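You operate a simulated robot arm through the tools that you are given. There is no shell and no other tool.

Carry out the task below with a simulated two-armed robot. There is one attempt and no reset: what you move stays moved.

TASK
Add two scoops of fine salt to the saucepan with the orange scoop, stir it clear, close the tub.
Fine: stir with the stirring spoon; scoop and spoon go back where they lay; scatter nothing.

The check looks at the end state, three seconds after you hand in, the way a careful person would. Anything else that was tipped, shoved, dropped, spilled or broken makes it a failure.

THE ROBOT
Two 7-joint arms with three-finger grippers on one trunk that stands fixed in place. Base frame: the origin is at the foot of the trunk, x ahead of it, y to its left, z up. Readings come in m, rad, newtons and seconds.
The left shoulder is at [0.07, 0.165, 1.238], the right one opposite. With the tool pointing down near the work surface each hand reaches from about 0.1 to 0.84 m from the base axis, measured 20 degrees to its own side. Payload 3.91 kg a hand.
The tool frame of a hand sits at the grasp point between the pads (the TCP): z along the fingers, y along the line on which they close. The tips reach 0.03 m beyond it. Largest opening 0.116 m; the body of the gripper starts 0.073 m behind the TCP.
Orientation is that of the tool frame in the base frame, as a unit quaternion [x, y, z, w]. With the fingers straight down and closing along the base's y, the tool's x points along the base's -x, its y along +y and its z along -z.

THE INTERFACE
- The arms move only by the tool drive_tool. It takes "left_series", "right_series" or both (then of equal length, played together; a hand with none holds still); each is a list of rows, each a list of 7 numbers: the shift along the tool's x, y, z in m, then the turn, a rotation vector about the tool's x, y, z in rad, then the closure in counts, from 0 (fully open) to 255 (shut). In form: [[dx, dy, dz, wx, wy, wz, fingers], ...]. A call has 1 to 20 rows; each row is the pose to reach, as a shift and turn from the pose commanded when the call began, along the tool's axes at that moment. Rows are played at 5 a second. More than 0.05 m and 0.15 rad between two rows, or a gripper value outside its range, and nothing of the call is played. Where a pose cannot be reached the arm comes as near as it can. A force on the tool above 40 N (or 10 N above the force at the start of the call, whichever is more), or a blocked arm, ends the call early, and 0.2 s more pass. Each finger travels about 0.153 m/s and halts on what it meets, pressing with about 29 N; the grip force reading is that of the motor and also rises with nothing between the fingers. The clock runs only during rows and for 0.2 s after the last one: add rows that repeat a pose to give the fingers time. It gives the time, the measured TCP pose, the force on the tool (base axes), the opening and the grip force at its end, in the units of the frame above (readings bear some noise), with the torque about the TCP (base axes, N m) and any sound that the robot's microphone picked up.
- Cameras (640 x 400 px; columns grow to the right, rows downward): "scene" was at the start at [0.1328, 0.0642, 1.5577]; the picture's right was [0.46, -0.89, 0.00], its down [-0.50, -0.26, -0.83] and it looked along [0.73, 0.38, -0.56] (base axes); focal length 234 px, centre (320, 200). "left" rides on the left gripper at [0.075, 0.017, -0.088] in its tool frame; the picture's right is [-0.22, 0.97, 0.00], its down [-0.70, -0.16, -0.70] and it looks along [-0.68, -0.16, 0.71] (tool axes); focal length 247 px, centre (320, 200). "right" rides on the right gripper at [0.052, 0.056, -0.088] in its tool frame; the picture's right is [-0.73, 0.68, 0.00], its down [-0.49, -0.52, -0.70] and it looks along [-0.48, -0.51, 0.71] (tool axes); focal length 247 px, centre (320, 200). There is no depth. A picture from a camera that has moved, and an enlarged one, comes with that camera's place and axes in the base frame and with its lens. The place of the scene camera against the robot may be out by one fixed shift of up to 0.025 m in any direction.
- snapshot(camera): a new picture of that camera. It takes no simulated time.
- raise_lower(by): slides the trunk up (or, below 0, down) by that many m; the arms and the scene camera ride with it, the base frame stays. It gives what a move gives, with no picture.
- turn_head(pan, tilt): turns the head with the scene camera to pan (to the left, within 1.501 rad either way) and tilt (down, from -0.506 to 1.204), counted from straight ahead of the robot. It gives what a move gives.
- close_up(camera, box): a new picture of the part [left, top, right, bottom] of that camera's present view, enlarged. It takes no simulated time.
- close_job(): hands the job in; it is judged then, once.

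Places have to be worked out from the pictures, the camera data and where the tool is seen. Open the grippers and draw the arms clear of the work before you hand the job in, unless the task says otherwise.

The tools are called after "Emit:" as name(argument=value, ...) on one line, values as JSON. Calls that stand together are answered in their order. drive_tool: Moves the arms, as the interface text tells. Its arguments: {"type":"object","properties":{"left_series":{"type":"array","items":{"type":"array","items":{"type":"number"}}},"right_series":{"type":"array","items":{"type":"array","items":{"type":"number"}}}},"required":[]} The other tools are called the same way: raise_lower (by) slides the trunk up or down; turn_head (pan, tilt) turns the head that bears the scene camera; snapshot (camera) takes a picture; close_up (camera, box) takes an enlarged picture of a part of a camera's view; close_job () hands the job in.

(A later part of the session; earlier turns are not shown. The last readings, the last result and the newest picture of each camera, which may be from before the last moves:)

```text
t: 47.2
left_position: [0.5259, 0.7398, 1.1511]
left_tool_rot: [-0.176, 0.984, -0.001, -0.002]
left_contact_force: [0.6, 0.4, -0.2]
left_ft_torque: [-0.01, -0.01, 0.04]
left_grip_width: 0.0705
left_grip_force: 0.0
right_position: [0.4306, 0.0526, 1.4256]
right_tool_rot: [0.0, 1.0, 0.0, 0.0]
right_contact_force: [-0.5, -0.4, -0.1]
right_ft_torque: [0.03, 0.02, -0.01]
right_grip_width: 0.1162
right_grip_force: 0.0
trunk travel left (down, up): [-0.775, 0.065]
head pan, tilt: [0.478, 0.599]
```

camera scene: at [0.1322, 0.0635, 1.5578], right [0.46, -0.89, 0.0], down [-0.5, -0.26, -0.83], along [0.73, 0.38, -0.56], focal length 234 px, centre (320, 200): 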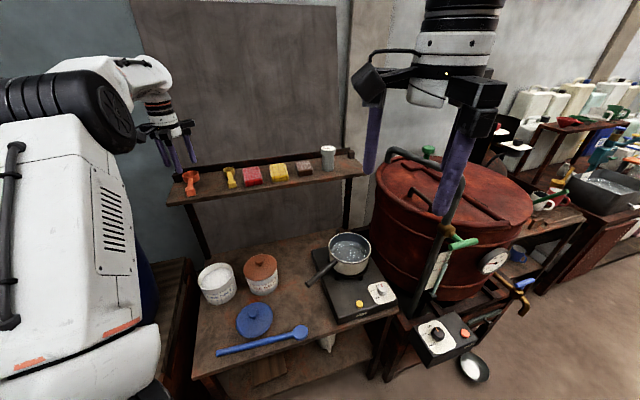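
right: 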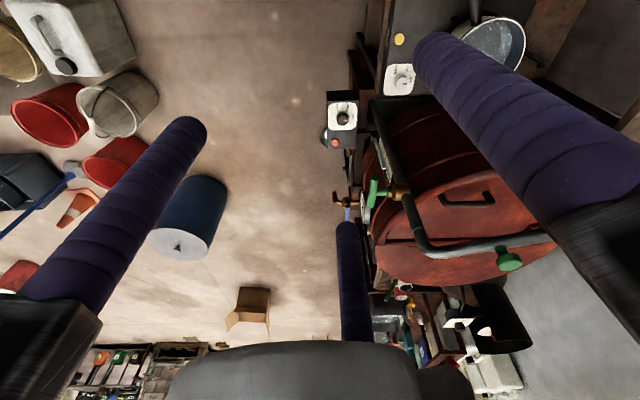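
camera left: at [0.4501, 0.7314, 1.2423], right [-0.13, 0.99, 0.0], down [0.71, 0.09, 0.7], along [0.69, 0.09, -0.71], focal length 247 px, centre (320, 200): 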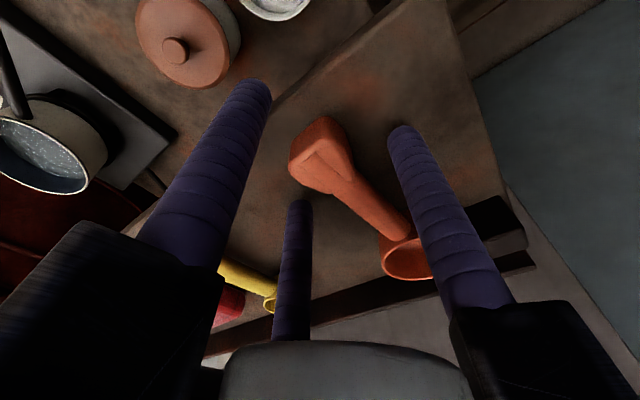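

Contact force is back to zero. I close gradually and read the width.

Emit:
drive_tool(left_series=[[0, 0, 0, 0, 0, 0, 130], [0, 0, 0, 0, 0, 0, 150], [0, 0, 0, 0, 0, 0, 170], [0, 0, 0, 0, 0, 0, 190], [0, 0, 0, 0, 0, 0, 210], [0, 0, 0, 0, 0, 0, 220], [0, 0, 0, 0, 0, 0, 220]])

Emit:
close_up(camera="left", box=[220, 70, 440, 250])

Emit:
close_up(camera="scene", box=[168, 165, 216, 205])

```text
t: 48.8
left_position: [0.5272, 0.7401, 1.152]
left_tool_rot: [-0.176, 0.984, 0.0, -0.001]
left_contact_force: [-0.6, -0.6, -0.3]
left_ft_torque: [-0.01, 0.05, 0.02]
left_grip_width: 0.0275
left_grip_force: 28.2
right_position: [0.4306, 0.0511, 1.4266]
right_tool_rot: [-0.001, 1.0, 0.0, 0.0]
right_contact_force: [0.1, -0.7, -0.2]
right_ft_torque: [0.02, -0.02, 0.0]
right_grip_width: 0.1159
right_grip_force: 0.1
trunk travel left (down, up): [-0.775, 0.065]
head pan, tilt: [0.478, 0.599]
```

```text
2.22 times, centred on (330, 160) of left
camera zoom: at [0.4504, 0.7309, 1.2409], right [-0.13, 0.99, 0.0], down [0.71, 0.09, 0.7], along [0.69, 0.09, -0.71], focal length 549 px, centre (298, 289)
```

zoom: 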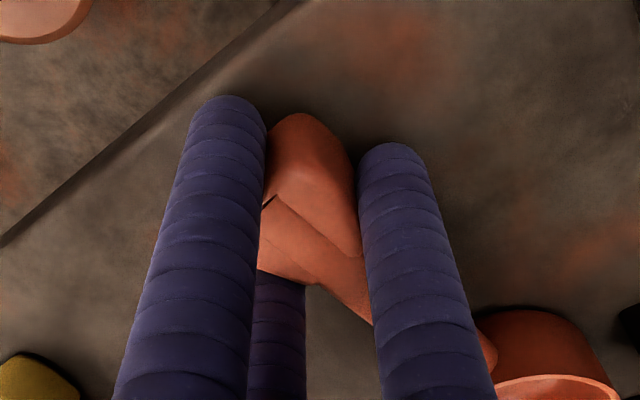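

```text
10.00 times, centred on (192, 185) of scene
camera zoom: at [0.1329, 0.0644, 1.5577], right [0.46, -0.89, 0.0], down [-0.5, -0.26, -0.83], along [0.73, 0.38, -0.56], focal length 2337 px, centre (1600, 350)
```

zoom: 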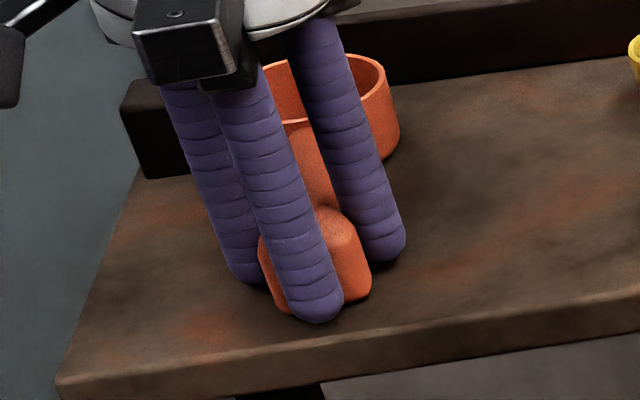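

Grip stalled at 27.5 mm on the block; the scoop turned slightly as it centred. I lift it 40 mm off the shelf and look at how it hangs.

Emit:
drive_tool(left_series=[[0, 0, -0.005, 0, 0, 0, 220], [0, 0, -0.01, 0, 0, 0, 220], [0, 0, -0.02, 0, 0, 0, 220], [0, 0, -0.03, 0, 0, 0, 220], [0, 0, -0.04, 0, 0, 0, 220], [0, 0, -0.04, 0, 0, 0, 220]])

Emit:
snapshot(camera="left")

Emit:
close_up(camera="scene", box=[150, 135, 230, 205])

```text
t: 50.2
left_position: [0.5267, 0.7397, 1.1921]
left_tool_rot: [-0.178, 0.984, 0.0, 0.0]
left_contact_force: [0.3, 0.5, 0.3]
left_ft_torque: [0.01, 0.0, -0.01]
left_grip_width: 0.0276
left_grip_force: 28.9
right_position: [0.4306, 0.0527, 1.4262]
right_tool_rot: [0.0, 1.0, 0.0, 0.0]
right_contact_force: [-0.4, -0.2, 0.0]
right_ft_torque: [0.0, -0.02, -0.04]
right_grip_width: 0.1159
right_grip_force: 0.0
trunk travel left (down, up): [-0.775, 0.065]
head pan, tilt: [0.478, 0.599]
```

```text
taken
camera left: at [0.4507, 0.7304, 1.2806], right [-0.13, 0.99, 0.0], down [0.71, 0.09, 0.7], along [0.69, 0.09, -0.71], focal length 247 px, centre (320, 200)
```

left: 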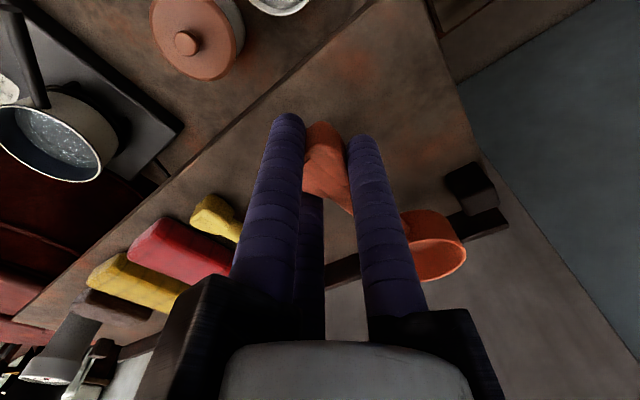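

```text
5.71 times, centred on (190, 170) of scene
camera zoom: at [0.1329, 0.0645, 1.5576], right [0.46, -0.89, 0.0], down [-0.5, -0.26, -0.83], along [0.73, 0.38, -0.56], focal length 1335 px, centre (1063, 371)
```

zoom: 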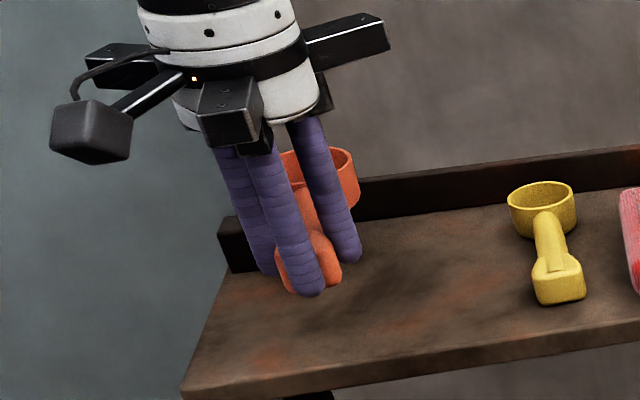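

The scoop came up level in the grip. I zoom in on the cup to get its exact place relative to the hand.

Emit:
close_up(camera="left", box=[270, 100, 480, 300])

Emit:
close_up(camera="scene", box=[172, 145, 212, 180])

```text
2.00 times, centred on (375, 200) of left
camera zoom: at [0.4507, 0.7304, 1.2806], right [-0.13, 0.99, 0.0], down [0.71, 0.09, 0.7], along [0.69, 0.09, -0.71], focal length 494 px, centre (210, 200)
```

zoom: 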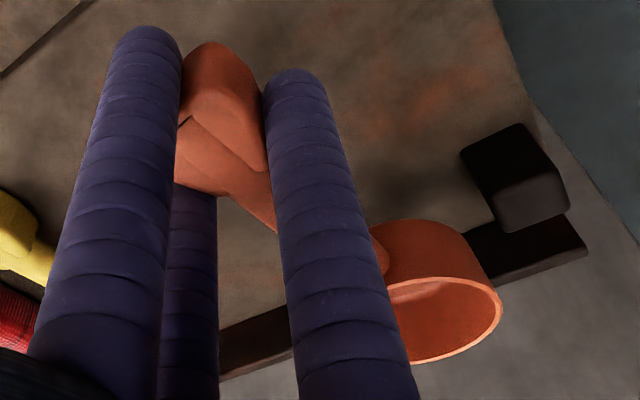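

```text
11.43 times, centred on (192, 162) of scene
camera zoom: at [0.1329, 0.0645, 1.5576], right [0.46, -0.89, 0.0], down [-0.5, -0.26, -0.83], along [0.73, 0.38, -0.56], focal length 2670 px, centre (1783, 629)
```

zoom: 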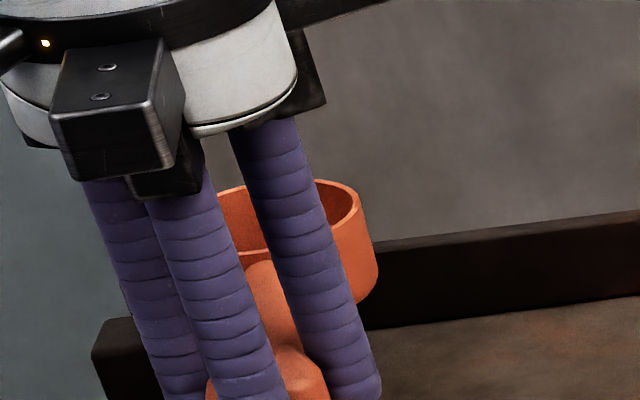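

The scoop hangs level: cup centre about 0.1 m ahead of the TCP, roughly 34° off the tool's −x axis toward +y. I raise it clear, bring it back from the shelf, and turn the hand so the scoop points left-away, ready for dipping sideways to the shelf.

Emit:
drive_tool(left_series=[[0, 0, -0.03, 0, 0, 0, 220], [0.0364, -0.0166, -0.03, 0, 0, 0, 220], [0.0728, -0.0332, -0.03, 0, 0, 0, 220], [0.1092, -0.0498, -0.03, 0, 0, 0, 220], [0.1456, -0.0664, -0.03, 0, 0, 0, 220], [0.182, -0.083, -0.03, 0, 0, 0, 220], [0.182, -0.083, -0.02, 0, 0, -0.14, 220], [0.182, -0.083, -0.01, 0, 0, -0.28, 220], [0.182, -0.083, 0.0, 0, 0, -0.42, 220], [0.182, -0.083, 0.02, 0, 0, -0.56, 220], [0.182, -0.083, 0.04, 0, 0, -0.7, 220], [0.182, -0.083, 0.06, 0, 0, -0.84, 220], [0.182, -0.083, 0.08, 0, 0, -0.98, 220], [0.182, -0.083, 0.1, 0, 0, -1.126, 220], [0.182, -0.083, 0.1, 0, 0, -1.126, 220]])

Emit:
snapshot(camera="left")

Emit:
snapshot(camera="scene")

```text
t: 53.4
left_position: [0.3868, 0.5994, 1.0929]
left_tool_rot: [-0.676, 0.737, 0.0, 0.001]
left_contact_force: [0.4, -1.0, -0.6]
left_ft_torque: [0.0, -0.02, -0.03]
left_grip_width: 0.0275
left_grip_force: 29.5
right_position: [0.4297, 0.0516, 1.4251]
right_tool_rot: [0.0, 1.0, 0.001, 0.0]
right_contact_force: [-0.1, -0.4, 0.2]
right_ft_torque: [0.01, -0.05, 0.0]
right_grip_width: 0.1162
right_grip_force: 0.1
trunk travel left (down, up): [-0.775, 0.065]
head pan, tilt: [0.478, 0.599]
```

```text
taken
camera left: at [0.362, 0.5263, 1.1806], right [-0.95, 0.31, 0.0], down [0.22, 0.68, 0.7], along [0.21, 0.67, -0.71], focal length 247 px, centre (320, 200)
```

left: 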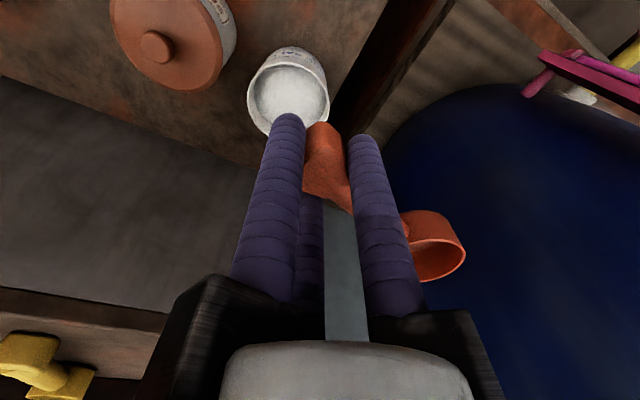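

```text
taken
camera scene: at [0.1324, 0.0637, 1.5577], right [0.46, -0.89, 0.0], down [-0.5, -0.26, -0.83], along [0.73, 0.38, -0.56], focal length 234 px, centre (320, 200)
```

scene: 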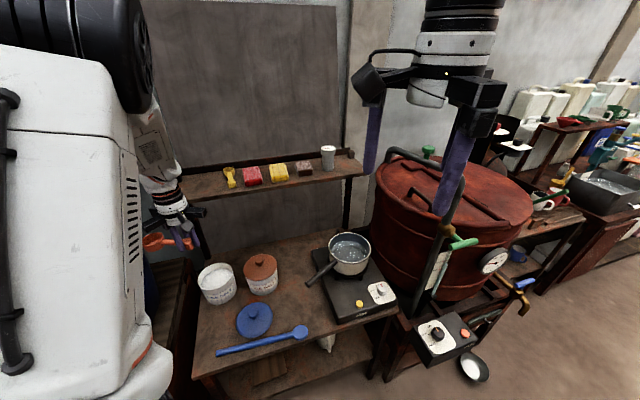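

The scoop shows at the left of the scene picture. I zoom in to measure the cup relative to the hand.

Emit:
close_up(camera="scene", box=[135, 195, 215, 265])

Emit:
close_up(camera="left", box=[270, 100, 480, 300])

```text
5.71 times, centred on (175, 230) of scene
camera zoom: at [0.1324, 0.0637, 1.5577], right [0.46, -0.89, 0.0], down [-0.5, -0.26, -0.83], along [0.73, 0.38, -0.56], focal length 1335 px, centre (1149, 29)
```

zoom: 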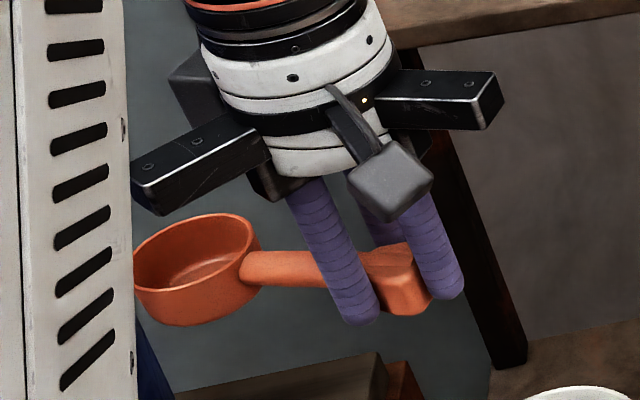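

```text
2.00 times, centred on (375, 200) of left
camera zoom: at [0.362, 0.5263, 1.1806], right [-0.95, 0.31, 0.0], down [0.22, 0.68, 0.7], along [0.21, 0.67, -0.71], focal length 494 px, centre (210, 200)
```

zoom: 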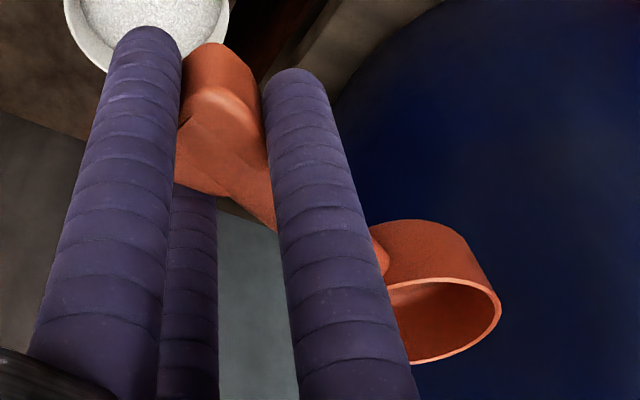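

Measured from both cameras: cup Ø57 mm, 25 mm deep, centre 98 mm ahead of the TCP and 5 mm below it. The tub rim is near z 0.808 with salt 15–25 mm below it. I move to a start pose above the tub with the scoop pointing along azimuth ≈112°, and check from the scene camera.

Emit:
drive_tool(left_series=[[0.0037, -0.0217, 0.02, 0, 0, 0.02, 220], [0.0074, -0.0433, 0.04, 0, 0, 0.04, 220], [0.0112, -0.065, 0.06, 0, 0, 0.06, 220], [0.0149, -0.0866, 0.08, 0, 0, 0.08, 220], [0.0186, -0.1083, 0.1, 0, 0, 0.08, 220], [0.0186, -0.1083, 0.13, 0, 0, 0.08, 220], [0.0186, -0.1083, 0.16, 0, 0, 0.08, 220], [0.0186, -0.1083, 0.18, 0, 0, 0.08, 220], [0.0186, -0.1083, 0.18, 0, 0, 0.08, 220]])

Emit:
snapshot(camera="left")

Emit:
close_up(camera="scene", box=[170, 210, 298, 320])

```text
t: 55.4
left_position: [0.4908, 0.5698, 0.9101]
left_tool_rot: [-0.646, 0.763, 0.0, 0.0]
left_contact_force: [0.0, -0.9, -0.5]
left_ft_torque: [0.0, -0.02, -0.02]
left_grip_width: 0.0275
left_grip_force: 29.3
right_position: [0.4303, 0.0514, 1.4257]
right_tool_rot: [-0.001, 1.0, 0.0, 0.001]
right_contact_force: [-0.3, 0.1, 0.2]
right_ft_torque: [0.01, -0.01, -0.01]
right_grip_width: 0.116
right_grip_force: 0.1
trunk travel left (down, up): [-0.775, 0.065]
head pan, tilt: [0.478, 0.599]
```

```text
taken
camera left: at [0.4608, 0.5006, 0.9999], right [-0.92, 0.38, 0.0], down [0.27, 0.66, 0.7], along [0.27, 0.65, -0.71], focal length 247 px, centre (320, 200)
```

left: 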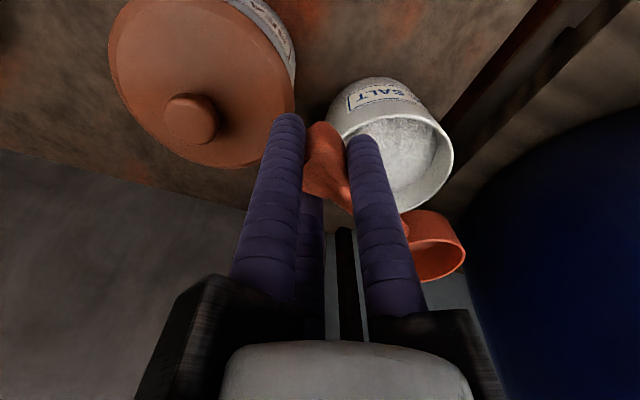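

```text
3.64 times, centred on (234, 265) of scene
camera zoom: at [0.1323, 0.064, 1.5577], right [0.46, -0.89, 0.0], down [-0.5, -0.26, -0.83], along [0.73, 0.38, -0.56], focal length 850 px, centre (633, -36)
```

zoom: 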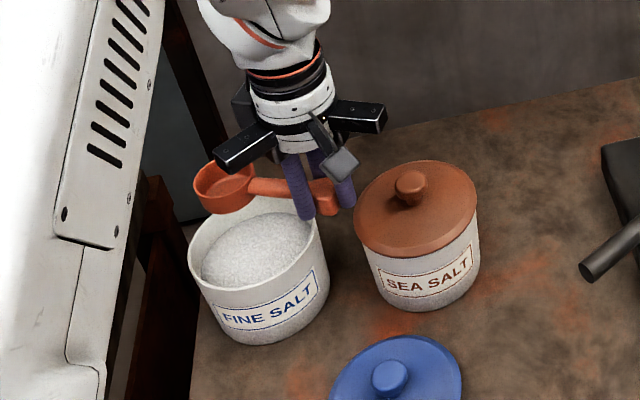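

The scoop hovers level right over the tub, matching my geometry within ~5 mm. I now pitch the bowl down 40° while still above the salt, keeping the cup over the tub's centre.

Emit:
drive_tool(left_series=[[-0.0017, 0.0004, -0.0062, 0.0729, 0.119, 0, 220], [-0.006, 0.0023, -0.0099, 0.1459, 0.2381, 0, 220], [-0.0119, 0.0051, -0.0131, 0.2189, 0.3571, 0, 220], [-0.0184, 0.0084, -0.0102, 0.2918, 0.4762, 0, 220], [-0.0264, 0.0126, -0.0064, 0.3648, 0.5952, 0, 220], [-0.0264, 0.0126, -0.0064, 0.3648, 0.5952, 0, 220]])

Emit:
snapshot(camera="scene")

Emit:
close_up(camera="scene", box=[170, 210, 298, 320])

Emit:
snapshot(camera="left")

```text
t: 56.8
left_position: [0.4798, 0.5943, 0.9217]
left_tool_rot: [-0.606, 0.719, -0.324, -0.106]
left_contact_force: [0.3, 0.1, 0.2]
left_ft_torque: [0.02, -0.03, -0.01]
left_grip_width: 0.0277
left_grip_force: 28.9
right_position: [0.4268, 0.0449, 1.4274]
right_tool_rot: [-0.001, 1.0, 0.002, 0.001]
right_contact_force: [-0.9, 0.2, 1.2]
right_ft_torque: [0.03, 0.01, 0.01]
right_grip_width: 0.1161
right_grip_force: 0.0
trunk travel left (down, up): [-0.775, 0.065]
head pan, tilt: [0.478, 0.599]
```

```text
taken
camera scene: at [0.1283, 0.0569, 1.5582], right [0.46, -0.89, 0.0], down [-0.5, -0.26, -0.83], along [0.73, 0.38, -0.56], focal length 234 px, centre (320, 200)
```

scene: 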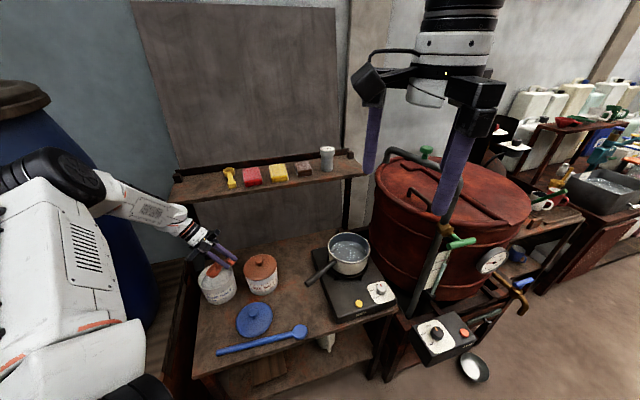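

```text
3.64 times, centred on (234, 265) of scene
camera zoom: at [0.1283, 0.0569, 1.5582], right [0.46, -0.89, 0.0], down [-0.5, -0.26, -0.83], along [0.73, 0.38, -0.56], focal length 850 px, centre (633, -36)
```

zoom: 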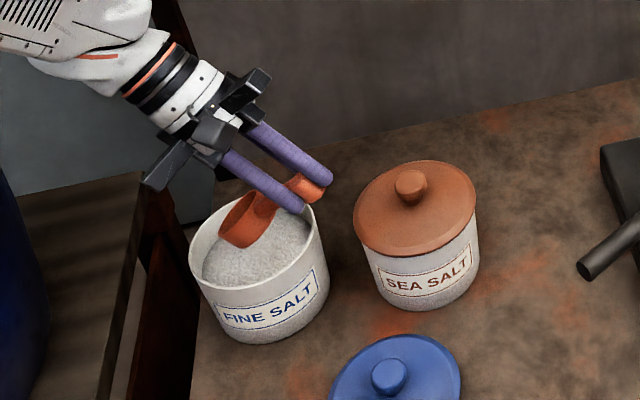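

```text
taken
camera left: at [0.4243, 0.5887, 1.0247], right [-0.86, 0.23, -0.45], down [0.15, 0.97, 0.21], along [0.48, 0.11, -0.87], focal length 247 px, centre (320, 200)
```

left: 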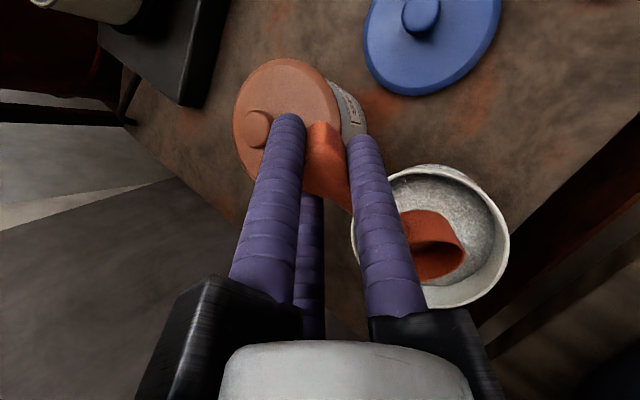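

The hand pitched to 40° (the arm refolded on the way, with a little sway). I hold still briefly so it settles, then re-read the pose.

Emit:
drive_tool(left_series=[[0, 0, 0, 0, 0, 0, 220], [0, 0, 0, 0, 0, 0, 220], [0, 0, 0, 0, 0, 0, 220]])

Emit:
close_up(camera="left", box=[330, 140, 530, 320])

Emit:
close_up(camera="scene", box=[190, 230, 254, 300])

```text
t: 57.6
left_position: [0.4802, 0.5943, 0.9223]
left_tool_rot: [-0.606, 0.719, -0.324, -0.106]
left_contact_force: [-0.6, -0.6, -0.3]
left_ft_torque: [-0.04, 0.02, -0.02]
left_grip_width: 0.0277
left_grip_force: 28.8
right_position: [0.427, 0.0465, 1.4283]
right_tool_rot: [0.0, 1.0, 0.003, 0.001]
right_contact_force: [-0.3, -0.4, -1.0]
right_ft_torque: [-0.01, -0.01, 0.01]
right_grip_width: 0.116
right_grip_force: 0.0
trunk travel left (down, up): [-0.775, 0.065]
head pan, tilt: [0.478, 0.599]
```

```text
2.22 times, centred on (430, 230) of left
camera zoom: at [0.4244, 0.5888, 1.0246], right [-0.86, 0.23, -0.45], down [0.15, 0.97, 0.21], along [0.48, 0.12, -0.87], focal length 549 px, centre (76, 133)
```

zoom: 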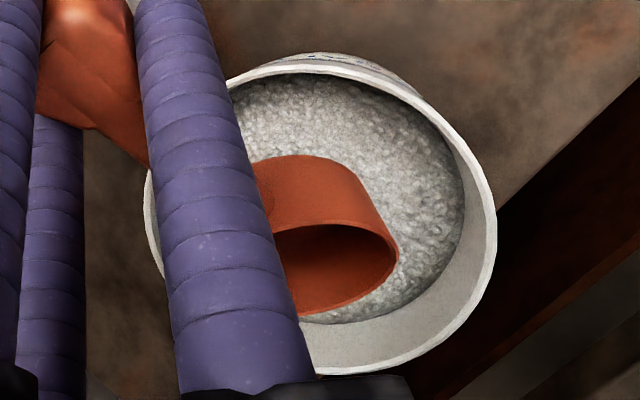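

```text
5.71 times, centred on (222, 265) of scene
camera zoom: at [0.1282, 0.0579, 1.5581], right [0.46, -0.89, 0.0], down [-0.5, -0.26, -0.83], along [0.74, 0.38, -0.56], focal length 1335 px, centre (880, -171)
```

zoom: 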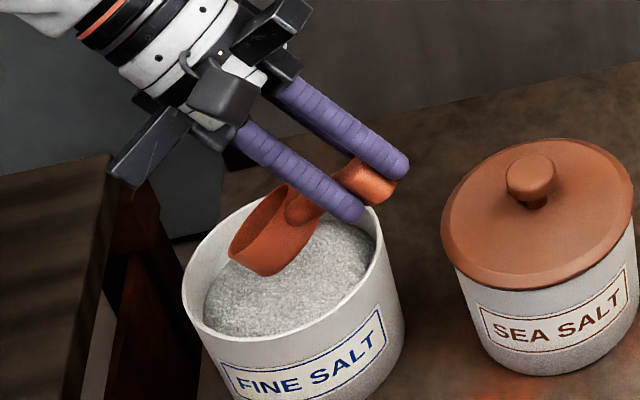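

The cup's mouth is centred over the tub, about 45 mm above its rim. Now I lower it at this angle and push forward into the salt, stopping at depth to look.

Emit:
drive_tool(left_series=[[-0.0095, 0.0059, 0.0104, 0, 0, 0, 220], [-0.0194, 0.0119, 0.0242, 0, 0, 0, 220], [-0.0282, 0.0173, 0.0351, 0, 0, 0, 220], [-0.0362, 0.0222, 0.0417, 0, 0, 0, 220], [-0.0438, 0.0269, 0.0446, 0, 0, 0, 220], [-0.0504, 0.0309, 0.046, 0, 0, 0, 220], [-0.0541, 0.0332, 0.045, 0, 0, 0, 220], [-0.0541, 0.0332, 0.045, 0, 0, 0, 220]])

Emit:
close_up(camera="left", box=[330, 140, 530, 320])

Emit:
close_up(camera="scene", box=[190, 230, 254, 300])

```text
t: 59.4
left_position: [0.4765, 0.6169, 0.8456]
left_tool_rot: [-0.606, 0.718, -0.325, -0.106]
left_contact_force: [2.6, -2.7, 9.1]
left_ft_torque: [0.53, 0.07, -0.1]
left_grip_width: 0.0276
left_grip_force: 29.3
right_position: [0.4301, 0.0512, 1.4264]
right_tool_rot: [0.001, 1.0, 0.001, 0.0]
right_contact_force: [-0.3, -0.4, 0.3]
right_ft_torque: [0.01, 0.01, 0.02]
right_grip_width: 0.1161
right_grip_force: 0.0
trunk travel left (down, up): [-0.775, 0.065]
head pan, tilt: [0.478, 0.599]
```

```text
2.22 times, centred on (430, 230) of left
camera zoom: at [0.421, 0.6104, 0.9474], right [-0.86, 0.23, -0.45], down [0.15, 0.97, 0.21], along [0.48, 0.11, -0.87], focal length 549 px, centre (76, 133)
```

zoom: 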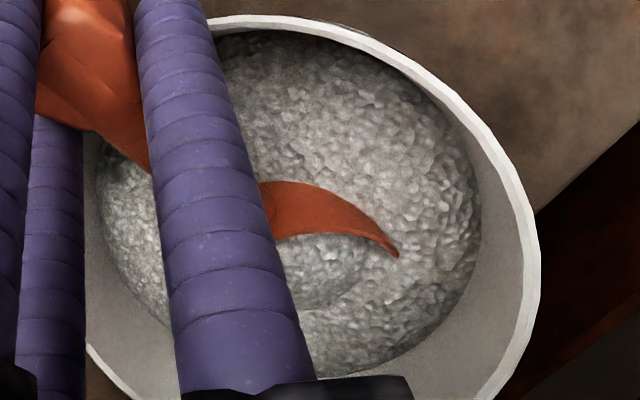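

```text
5.71 times, centred on (222, 265) of scene
camera zoom: at [0.1323, 0.0624, 1.5578], right [0.46, -0.89, 0.0], down [-0.5, -0.26, -0.83], along [0.73, 0.38, -0.56], focal length 1335 px, centre (880, -171)
```

zoom: 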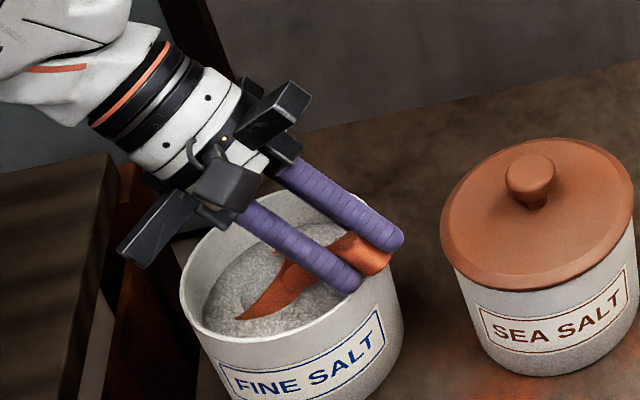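

The bowl is buried at the lip with salt inside it; 9 N resistance from the salt. I now roll the bowl up to level while lifting it out along the planned arc, staying over the tub.

Emit:
drive_tool(left_series=[[0.0053, -0.0033, 0.0044, -0.062, -0.1012, 0, 220], [0.0099, -0.0061, 0.0083, -0.1259, -0.2054, 0, 220], [0.0145, -0.0089, 0.0118, -0.1897, -0.3095, 0, 220], [0.0208, -0.0128, 0.0138, -0.2535, -0.4137, 0, 220], [0.0252, -0.0155, 0.0145, -0.3174, -0.5179, 0, 220], [0.0298, -0.0183, 0.0123, -0.3629, -0.5922, 0, 220], [0.0394, -0.0242, 0.0049, -0.3629, -0.5922, 0, 220], [0.0394, -0.0242, 0.0049, -0.3629, -0.5922, 0, 220]])

Emit:
snapshot(camera="left")

Emit:
close_up(camera="scene", box=[180, 210, 276, 300])

```text
t: 61.2
left_position: [0.4895, 0.5822, 0.8683]
left_tool_rot: [-0.646, 0.764, -0.001, 0.0]
left_contact_force: [0.1, -0.7, -0.9]
left_ft_torque: [0.0, 0.01, -0.05]
left_grip_width: 0.0278
left_grip_force: 29.0
right_position: [0.4312, 0.0514, 1.4254]
right_tool_rot: [0.0, 1.0, -0.001, -0.001]
right_contact_force: [-0.5, -0.2, 0.5]
right_ft_torque: [-0.02, -0.03, 0.01]
right_grip_width: 0.1162
right_grip_force: 0.0
trunk travel left (down, up): [-0.775, 0.065]
head pan, tilt: [0.478, 0.599]
```

```text
taken
camera left: at [0.4601, 0.5118, 0.9573], right [-0.92, 0.38, 0.0], down [0.27, 0.66, 0.7], along [0.27, 0.64, -0.72], focal length 247 px, centre (320, 200)
```

left: 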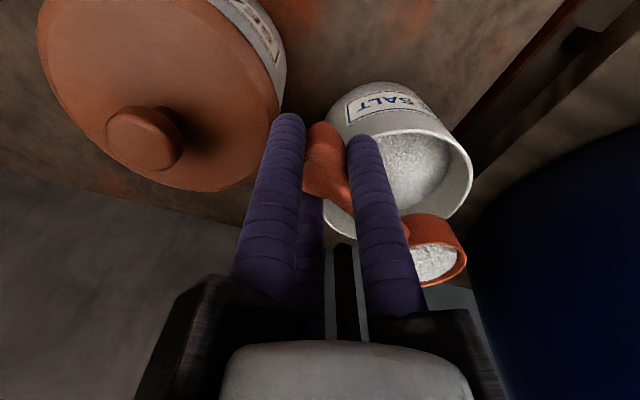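

```text
4.44 times, centred on (228, 255) of scene
camera zoom: at [0.133, 0.0644, 1.5576], right [0.46, -0.89, 0.0], down [-0.5, -0.26, -0.83], along [0.73, 0.38, -0.56], focal length 1038 px, centre (729, -44)
```

zoom: 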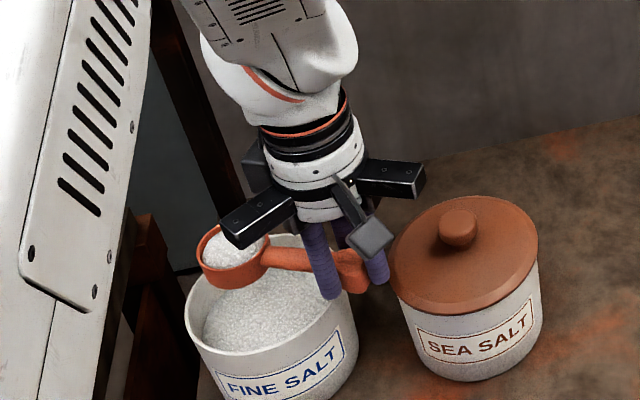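

The scoop came up full and level, with no salt visible outside the tub. I zoom in to check the heap and the surroundings.

Emit:
close_up(camera="scene", box=[194, 230, 250, 300])

Emit:
close_up(camera="left", box=[320, 70, 490, 300])

```text
5.71 times, centred on (222, 265) of scene
camera zoom: at [0.133, 0.0644, 1.5576], right [0.46, -0.89, 0.0], down [-0.5, -0.26, -0.83], along [0.73, 0.38, -0.56], focal length 1335 px, centre (880, -171)
```

zoom: 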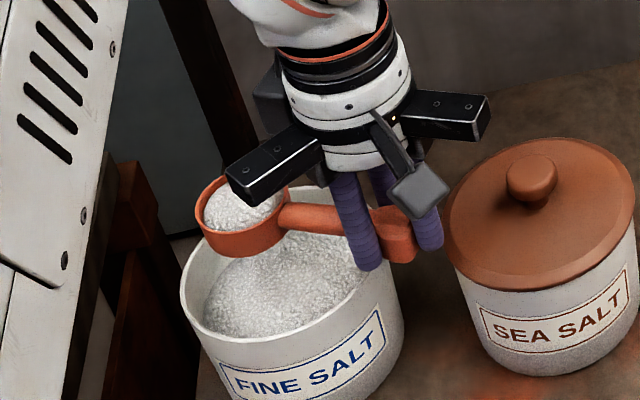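

```text
1.74 times, centred on (405, 185) of left
camera zoom: at [0.4601, 0.5118, 0.9573], right [-0.92, 0.38, 0.0], down [0.27, 0.66, 0.7], along [0.27, 0.64, -0.72], focal length 430 px, centre (172, 226)
```

zoom: 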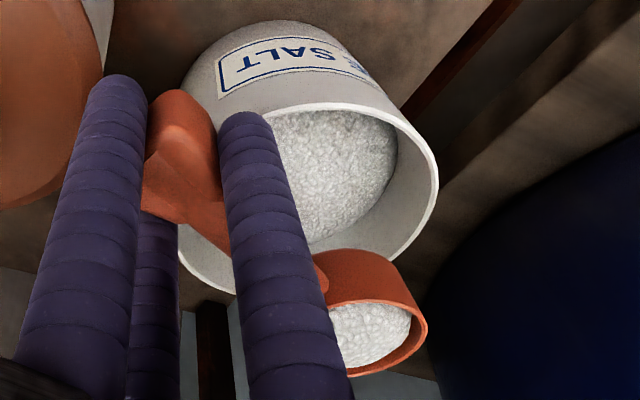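

Scoop is full without overflow. I raise it slowly straight up to a safe carry height, then take pictures of the saucepan to place it precisely.

Emit:
drive_tool(left_series=[[0, 0, -0.015, 0, 0, 0, 220], [0, 0, -0.035, 0, 0, 0, 220], [0, 0, -0.06, 0, 0, 0, 220], [0, 0, -0.085, 0, 0, 0, 220], [0, 0, -0.11, 0, 0, 0, 220], [0, 0, -0.135, 0, 0, 0, 220], [0, 0, -0.155, 0, 0, 0, 220], [0, 0, -0.17, 0, 0, 0, 220]])

Emit:
close_up(camera="scene", box=[296, 225, 376, 295])

Emit:
close_up(camera="scene", box=[180, 180, 300, 300])

Emit:
snapshot(camera="left")

```text
t: 63.0
left_position: [0.4895, 0.581, 1.0391]
left_tool_rot: [-0.646, 0.764, -0.002, 0.0]
left_contact_force: [-0.2, 0.0, -1.0]
left_ft_torque: [-0.02, 0.02, -0.01]
left_grip_width: 0.0276
left_grip_force: 29.0
right_position: [0.4311, 0.052, 1.426]
right_tool_rot: [0.0, 1.0, 0.0, 0.0]
right_contact_force: [0.1, 0.2, 0.5]
right_ft_torque: [0.01, -0.04, 0.01]
right_grip_width: 0.116
right_grip_force: 0.0
trunk travel left (down, up): [-0.775, 0.065]
head pan, tilt: [0.478, 0.599]
```

```text
5.71 times, centred on (336, 260) of scene
camera zoom: at [0.1326, 0.064, 1.5577], right [0.46, -0.89, 0.0], down [-0.5, -0.26, -0.83], along [0.73, 0.38, -0.56], focal length 1335 px, centre (229, -143)
```

zoom: 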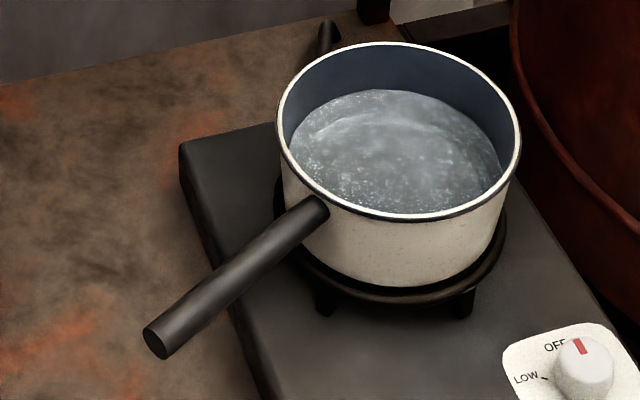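

```text
3.33 times, centred on (240, 240) of scene
camera zoom: at [0.1326, 0.064, 1.5577], right [0.46, -0.89, 0.0], down [-0.5, -0.26, -0.83], along [0.73, 0.38, -0.56], focal length 779 px, centre (587, 67)
```

zoom: 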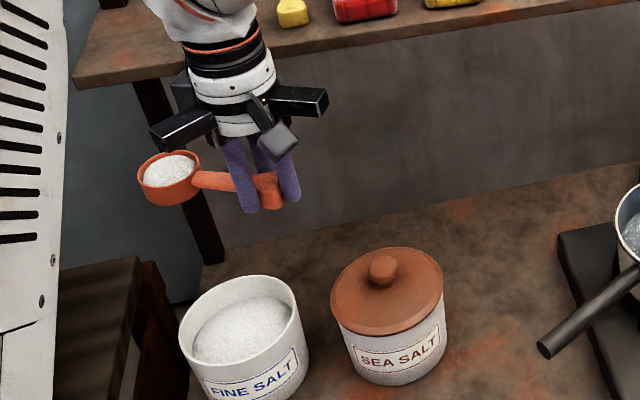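

```text
taken
camera left: at [0.4598, 0.5115, 1.1275], right [-0.92, 0.38, 0.0], down [0.27, 0.66, 0.7], along [0.27, 0.64, -0.72], focal length 247 px, centre (320, 200)
```

left: 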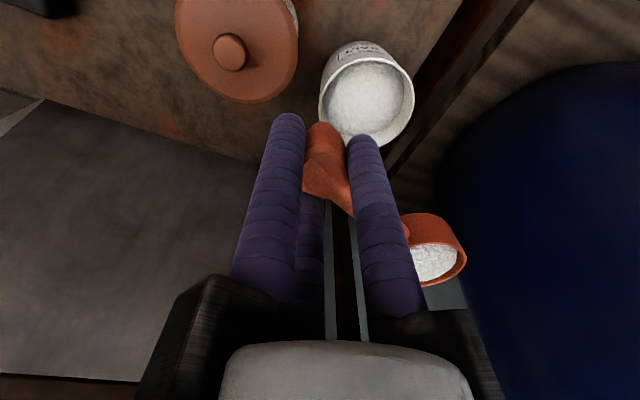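

Combining views, the pan's rim centre is at about (0.757, 0.250), z 0.885, radius 0.08; the hotplate is OFF. Before crossing over with the left arm I move the right arm aside to the right so they cannot meet.

Emit:
drive_tool(right_series=[[0, -0.03, 0, 0, 0, 0, 0], [0, -0.07, 0, 0, 0, 0, 0], [0, -0.11, 0, 0, 0, 0, 0], [0, -0.15, 0, 0, 0, 0, 0], [0, -0.19, 0, 0, 0, 0, 0], [0, -0.23, 0, 0, 0, 0, 0], [0, -0.26, 0, 0, 0, 0, 0], [0, -0.28, 0, 0, 0, 0, 0], [0, -0.28, 0, 0, 0, 0, 0]])

Emit:
snapshot(camera="scene")

```text
t: 65.0
left_position: [0.4889, 0.5814, 1.0387]
left_tool_rot: [-0.645, 0.764, -0.001, 0.0]
left_contact_force: [-0.1, 0.1, -0.6]
left_ft_torque: [-0.01, -0.01, 0.0]
left_grip_width: 0.0279
left_grip_force: 28.7
right_position: [0.3983, -0.1885, 1.399]
right_tool_rot: [0.001, 1.0, 0.0, 0.0]
right_contact_force: [0.1, -0.4, 0.6]
right_ft_torque: [0.0, -0.02, -0.04]
right_grip_width: 0.1159
right_grip_force: 0.0
right hand out of reach, approached as far as the arm can: row 6, 7, 8, 9
trunk travel left (down, up): [-0.775, 0.065]
head pan, tilt: [0.478, 0.599]
```

```text
taken
camera scene: at [0.1324, 0.0641, 1.5577], right [0.46, -0.89, 0.0], down [-0.5, -0.26, -0.83], along [0.73, 0.38, -0.56], focal length 234 px, centre (320, 200)
```

scene: 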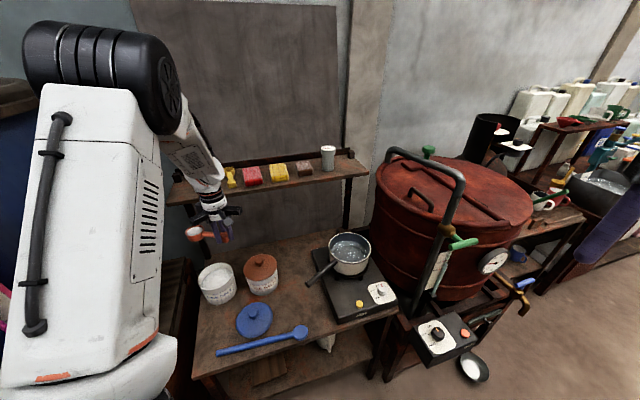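

The right arm is out of the way. I carry the full scoop level and smoothly over to beside the saucepan, turning it so the cup ends above the pan's centre at a safe height.

Emit:
drive_tool(left_series=[[0.0038, -0.0033, 0, 0, 0, 0.0056, 220], [0.0153, -0.0133, 0, 0, 0, 0.0223, 220], [0.0344, -0.0299, 0, 0, 0, 0.0503, 220], [0.0573, -0.0499, 0, 0, 0, 0.0838, 220], [0.0841, -0.0732, 0, 0, 0, 0.1229, 220], [0.1108, -0.0965, 0, 0, 0, 0.162, 220], [0.1376, -0.1198, 0, 0, 0, 0.2011, 220], [0.1643, -0.1431, 0, 0, 0, 0.2402, 220], [0.1911, -0.1664, 0, 0, 0, 0.2793, 220], [0.2178, -0.1896, 0, 0, 0, 0.3183, 220], [0.2445, -0.2129, 0, 0, 0, 0.3574, 220], [0.2713, -0.2362, 0, 0, 0, 0.3965, 220], [0.298, -0.2595, 0, 0, 0, 0.4356, 220], [0.3248, -0.2828, 0, 0, 0, 0.4747, 220], [0.3477, -0.3028, 0, 0, 0, 0.5082, 220], [0.3668, -0.3194, 0, 0, 0, 0.5362, 220], [0.3783, -0.3294, 0, 0, 0, 0.5529, 220], [0.3821, -0.3327, 0, 0, 0, 0.5585, 220], [0.3821, -0.3327, 0, 0, 0, 0.5585, 220]])

Emit:
snapshot(camera="scene")

Emit:
snapshot(camera="left")

```text
t: 69.0
left_position: [0.7564, 0.1487, 1.0404]
left_tool_rot: [-0.41, 0.912, -0.002, 0.001]
left_contact_force: [-0.4, 0.0, 0.4]
left_ft_torque: [0.0, 0.02, -0.02]
left_grip_width: 0.0276
left_grip_force: 28.6
right_position: [0.3994, -0.1885, 1.3965]
right_tool_rot: [0.001, 1.0, 0.001, 0.001]
right_contact_force: [0.2, -0.2, -1.0]
right_ft_torque: [0.02, 0.01, 0.03]
right_grip_width: 0.1161
right_grip_force: 0.0
trunk travel left (down, up): [-0.775, 0.065]
head pan, tilt: [0.478, 0.599]
```

```text
taken
camera scene: at [0.1329, 0.064, 1.5577], right [0.46, -0.89, 0.0], down [-0.5, -0.26, -0.83], along [0.73, 0.38, -0.56], focal length 234 px, centre (320, 200)
```

scene: 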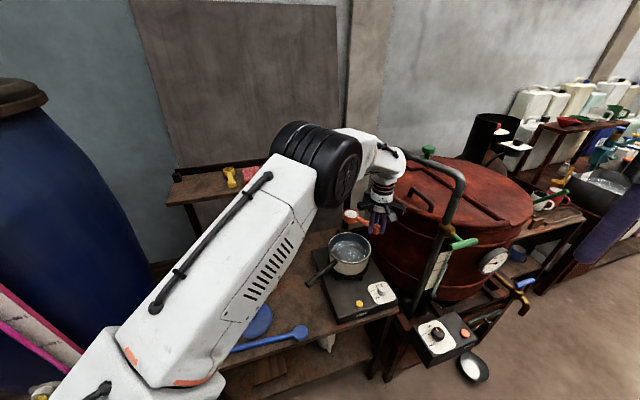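

```text
taken
camera left: at [0.6928, 0.1056, 1.1297], right [-0.58, 0.81, 0.0], down [0.58, 0.42, 0.7], along [0.57, 0.4, -0.71], focal length 247 px, centre (320, 200)
```

left: 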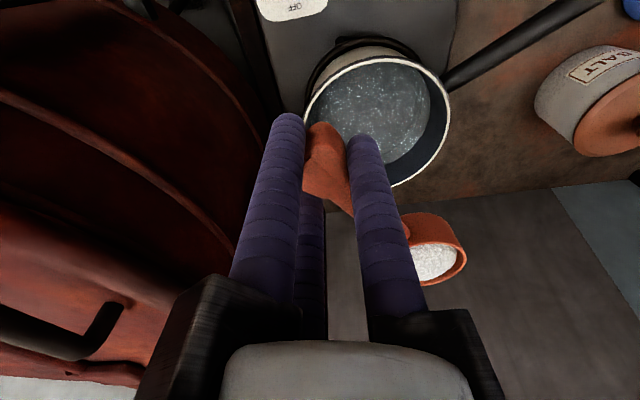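

The full scoop is near the pan. I zoom in with both cameras to fix the pan's rim relative to the cup.

Emit:
close_up(camera="left", box=[270, 30, 490, 290])

Emit:
close_up(camera="scene", box=[310, 180, 430, 290])

```text
1.54 times, centred on (380, 160) of left
camera zoom: at [0.6928, 0.1056, 1.1297], right [-0.58, 0.81, 0.0], down [0.58, 0.42, 0.7], along [0.57, 0.4, -0.71], focal length 380 px, centre (228, 262)
```

zoom: 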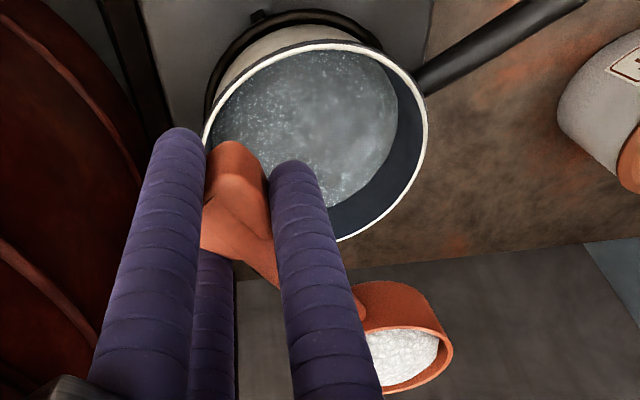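

```text
3.64 times, centred on (370, 235) of scene
camera zoom: at [0.1329, 0.064, 1.5577], right [0.46, -0.89, 0.0], down [-0.5, -0.26, -0.83], along [0.73, 0.38, -0.56], focal length 850 px, centre (138, 73)
```

zoom: 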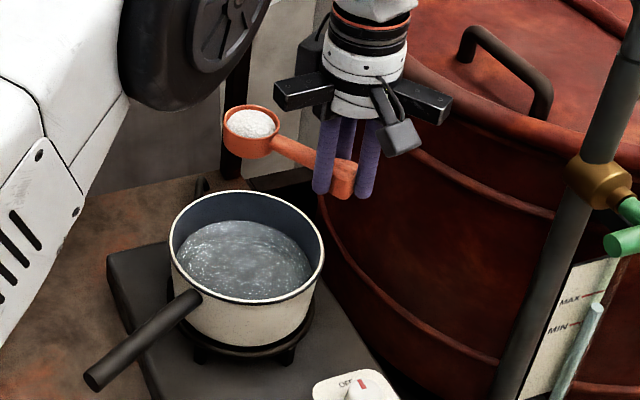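

Using the hand itself as reference, the scene camera's fixed shift is about −22 mm in y; with that, the pan's centre is (0.775, 0.242), rim z ≈ 0.87, and the cup is right above it. I lower to pour height with a small correction.

Emit:
drive_tool(left_series=[[0.0002, -0.0015, 0.008, 0, 0, 0, 220], [0.0004, -0.003, 0.022, 0, 0, 0, 220], [0.0006, -0.005, 0.038, 0, 0, 0, 220], [0.0008, -0.007, 0.054, 0, 0, 0, 220], [0.0012, -0.0091, 0.066, 0, 0, 0, 220], [0.0012, -0.0091, 0.07, 0, 0, 0, 220], [0.0012, -0.0091, 0.07, 0, 0, 0, 220]])

Emit:
close_up(camera="left", box=[270, 30, 490, 290])

Emit:
close_up(camera="scene", box=[310, 190, 430, 300])

```text
t: 70.6
left_position: [0.7621, 0.1433, 0.9717]
left_tool_rot: [-0.409, 0.912, -0.001, 0.0]
left_contact_force: [-0.8, -1.1, -0.3]
left_ft_torque: [-0.02, 0.01, 0.01]
left_grip_width: 0.0274
left_grip_force: 28.9
right_position: [0.3981, -0.1889, 1.3977]
right_tool_rot: [0.001, 1.0, 0.001, 0.0]
right_contact_force: [0.0, -0.1, -0.8]
right_ft_torque: [0.03, 0.0, 0.02]
right_grip_width: 0.1159
right_grip_force: 0.0
trunk travel left (down, up): [-0.775, 0.065]
head pan, tilt: [0.478, 0.599]
```

```text
1.54 times, centred on (380, 160) of left
camera zoom: at [0.6984, 0.099, 1.0588], right [-0.58, 0.81, 0.0], down [0.58, 0.42, 0.7], along [0.57, 0.4, -0.71], focal length 380 px, centre (228, 262)
```

zoom: 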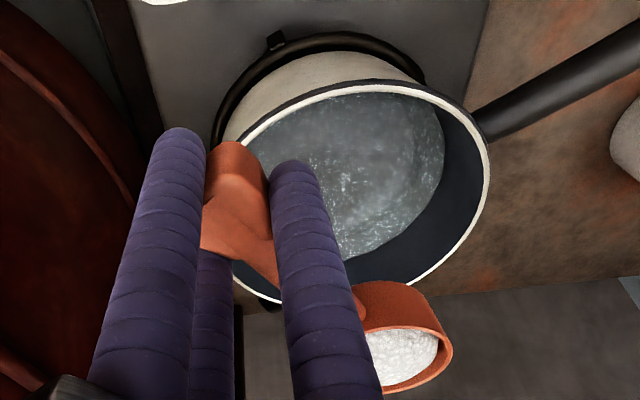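

```text
3.64 times, centred on (370, 245) of scene
camera zoom: at [0.133, 0.064, 1.5577], right [0.46, -0.89, 0.0], down [-0.5, -0.26, -0.83], along [0.73, 0.38, -0.56], focal length 850 px, centre (138, 36)
```

zoom: 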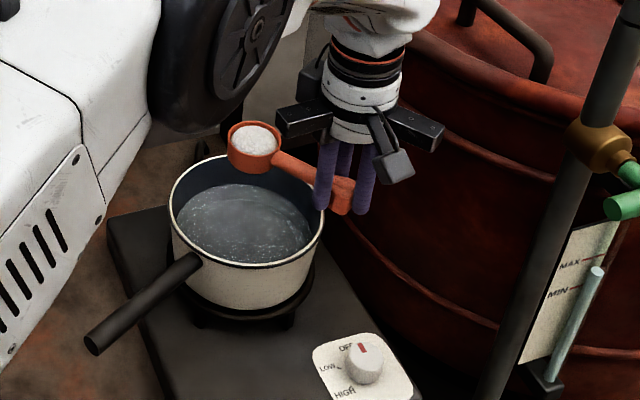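

The cup hangs right over the pan's centre, 8 cm above the rim. I start rolling it about its handle axis so the salt runs out toward the robot side, first to about 50°, and check.

Emit:
drive_tool(left_series=[[0, 0, 0, 0.0853, -0.0523, 0, 220], [0, 0, 0, 0.1961, -0.1202, 0, 220], [0, 0, 0, 0.307, -0.1881, 0, 220], [0, 0, 0, 0.4263, -0.2613, 0, 220], [0, 0, 0, 0.5457, -0.3344, 0, 220], [0, 0, 0, 0.6651, -0.4076, 0, 220], [0, 0, 0, 0.7673, -0.4703, 0, 220], [0, 0, 0, 0.7673, -0.4703, 0, 220]])

Emit:
snapshot(camera="scene")

Emit:
close_up(camera="scene", box=[310, 190, 430, 300])

```text
t: 72.4
left_position: [0.7608, 0.1411, 0.97]
left_tool_rot: [-0.369, 0.821, -0.247, 0.36]
left_contact_force: [-0.3, -0.1, -0.7]
left_ft_torque: [-0.02, 0.03, 0.02]
left_grip_width: 0.0278
left_grip_force: 29.3
right_position: [0.3985, -0.1901, 1.398]
right_tool_rot: [0.0, 1.0, 0.001, 0.0]
right_contact_force: [0.0, -0.1, 0.0]
right_ft_torque: [-0.01, 0.02, -0.02]
right_grip_width: 0.116
right_grip_force: 0.0
trunk travel left (down, up): [-0.775, 0.065]
head pan, tilt: [0.478, 0.599]
```

```text
taken
camera scene: at [0.1328, 0.0633, 1.5577], right [0.46, -0.89, 0.0], down [-0.5, -0.26, -0.83], along [0.73, 0.38, -0.56], focal length 234 px, centre (320, 200)
```

scene: 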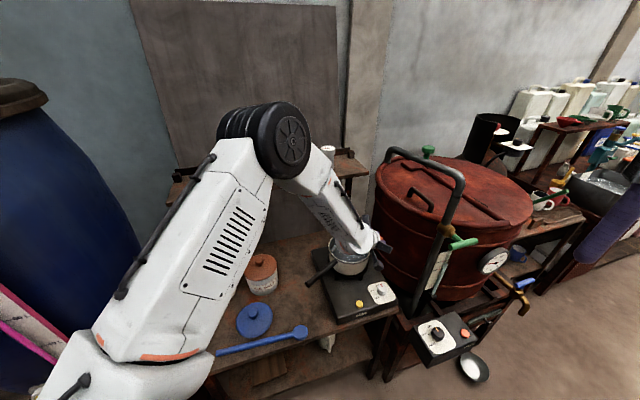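

```text
3.64 times, centred on (370, 245) of scene
camera zoom: at [0.1328, 0.0633, 1.5577], right [0.46, -0.89, 0.0], down [-0.5, -0.26, -0.83], along [0.73, 0.38, -0.56], focal length 850 px, centre (138, 36)
```

zoom: 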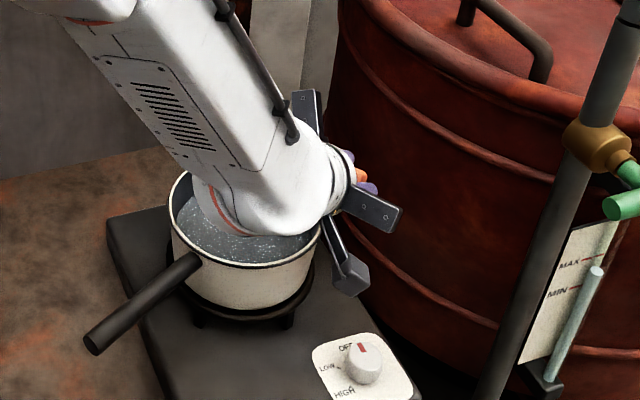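

The forearm now hides the cup from the scene camera, so I check with the wrist camera before rolling further.

Emit:
snapshot(camera="left")

```text
taken
camera left: at [0.6495, 0.1067, 0.9836], right [-0.31, 0.77, -0.56], down [-0.15, 0.55, 0.83], along [0.94, 0.34, -0.06], focal length 247 px, centre (320, 200)
```

left: 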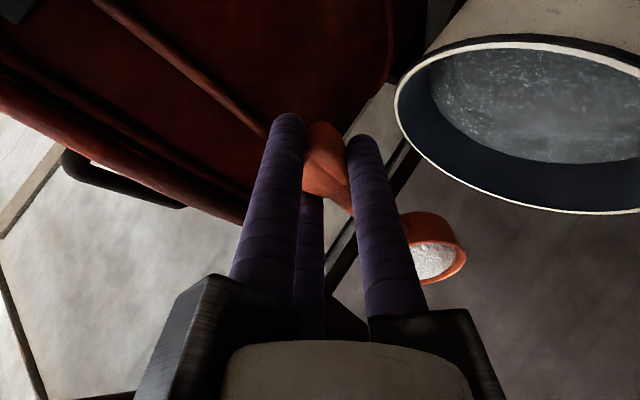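

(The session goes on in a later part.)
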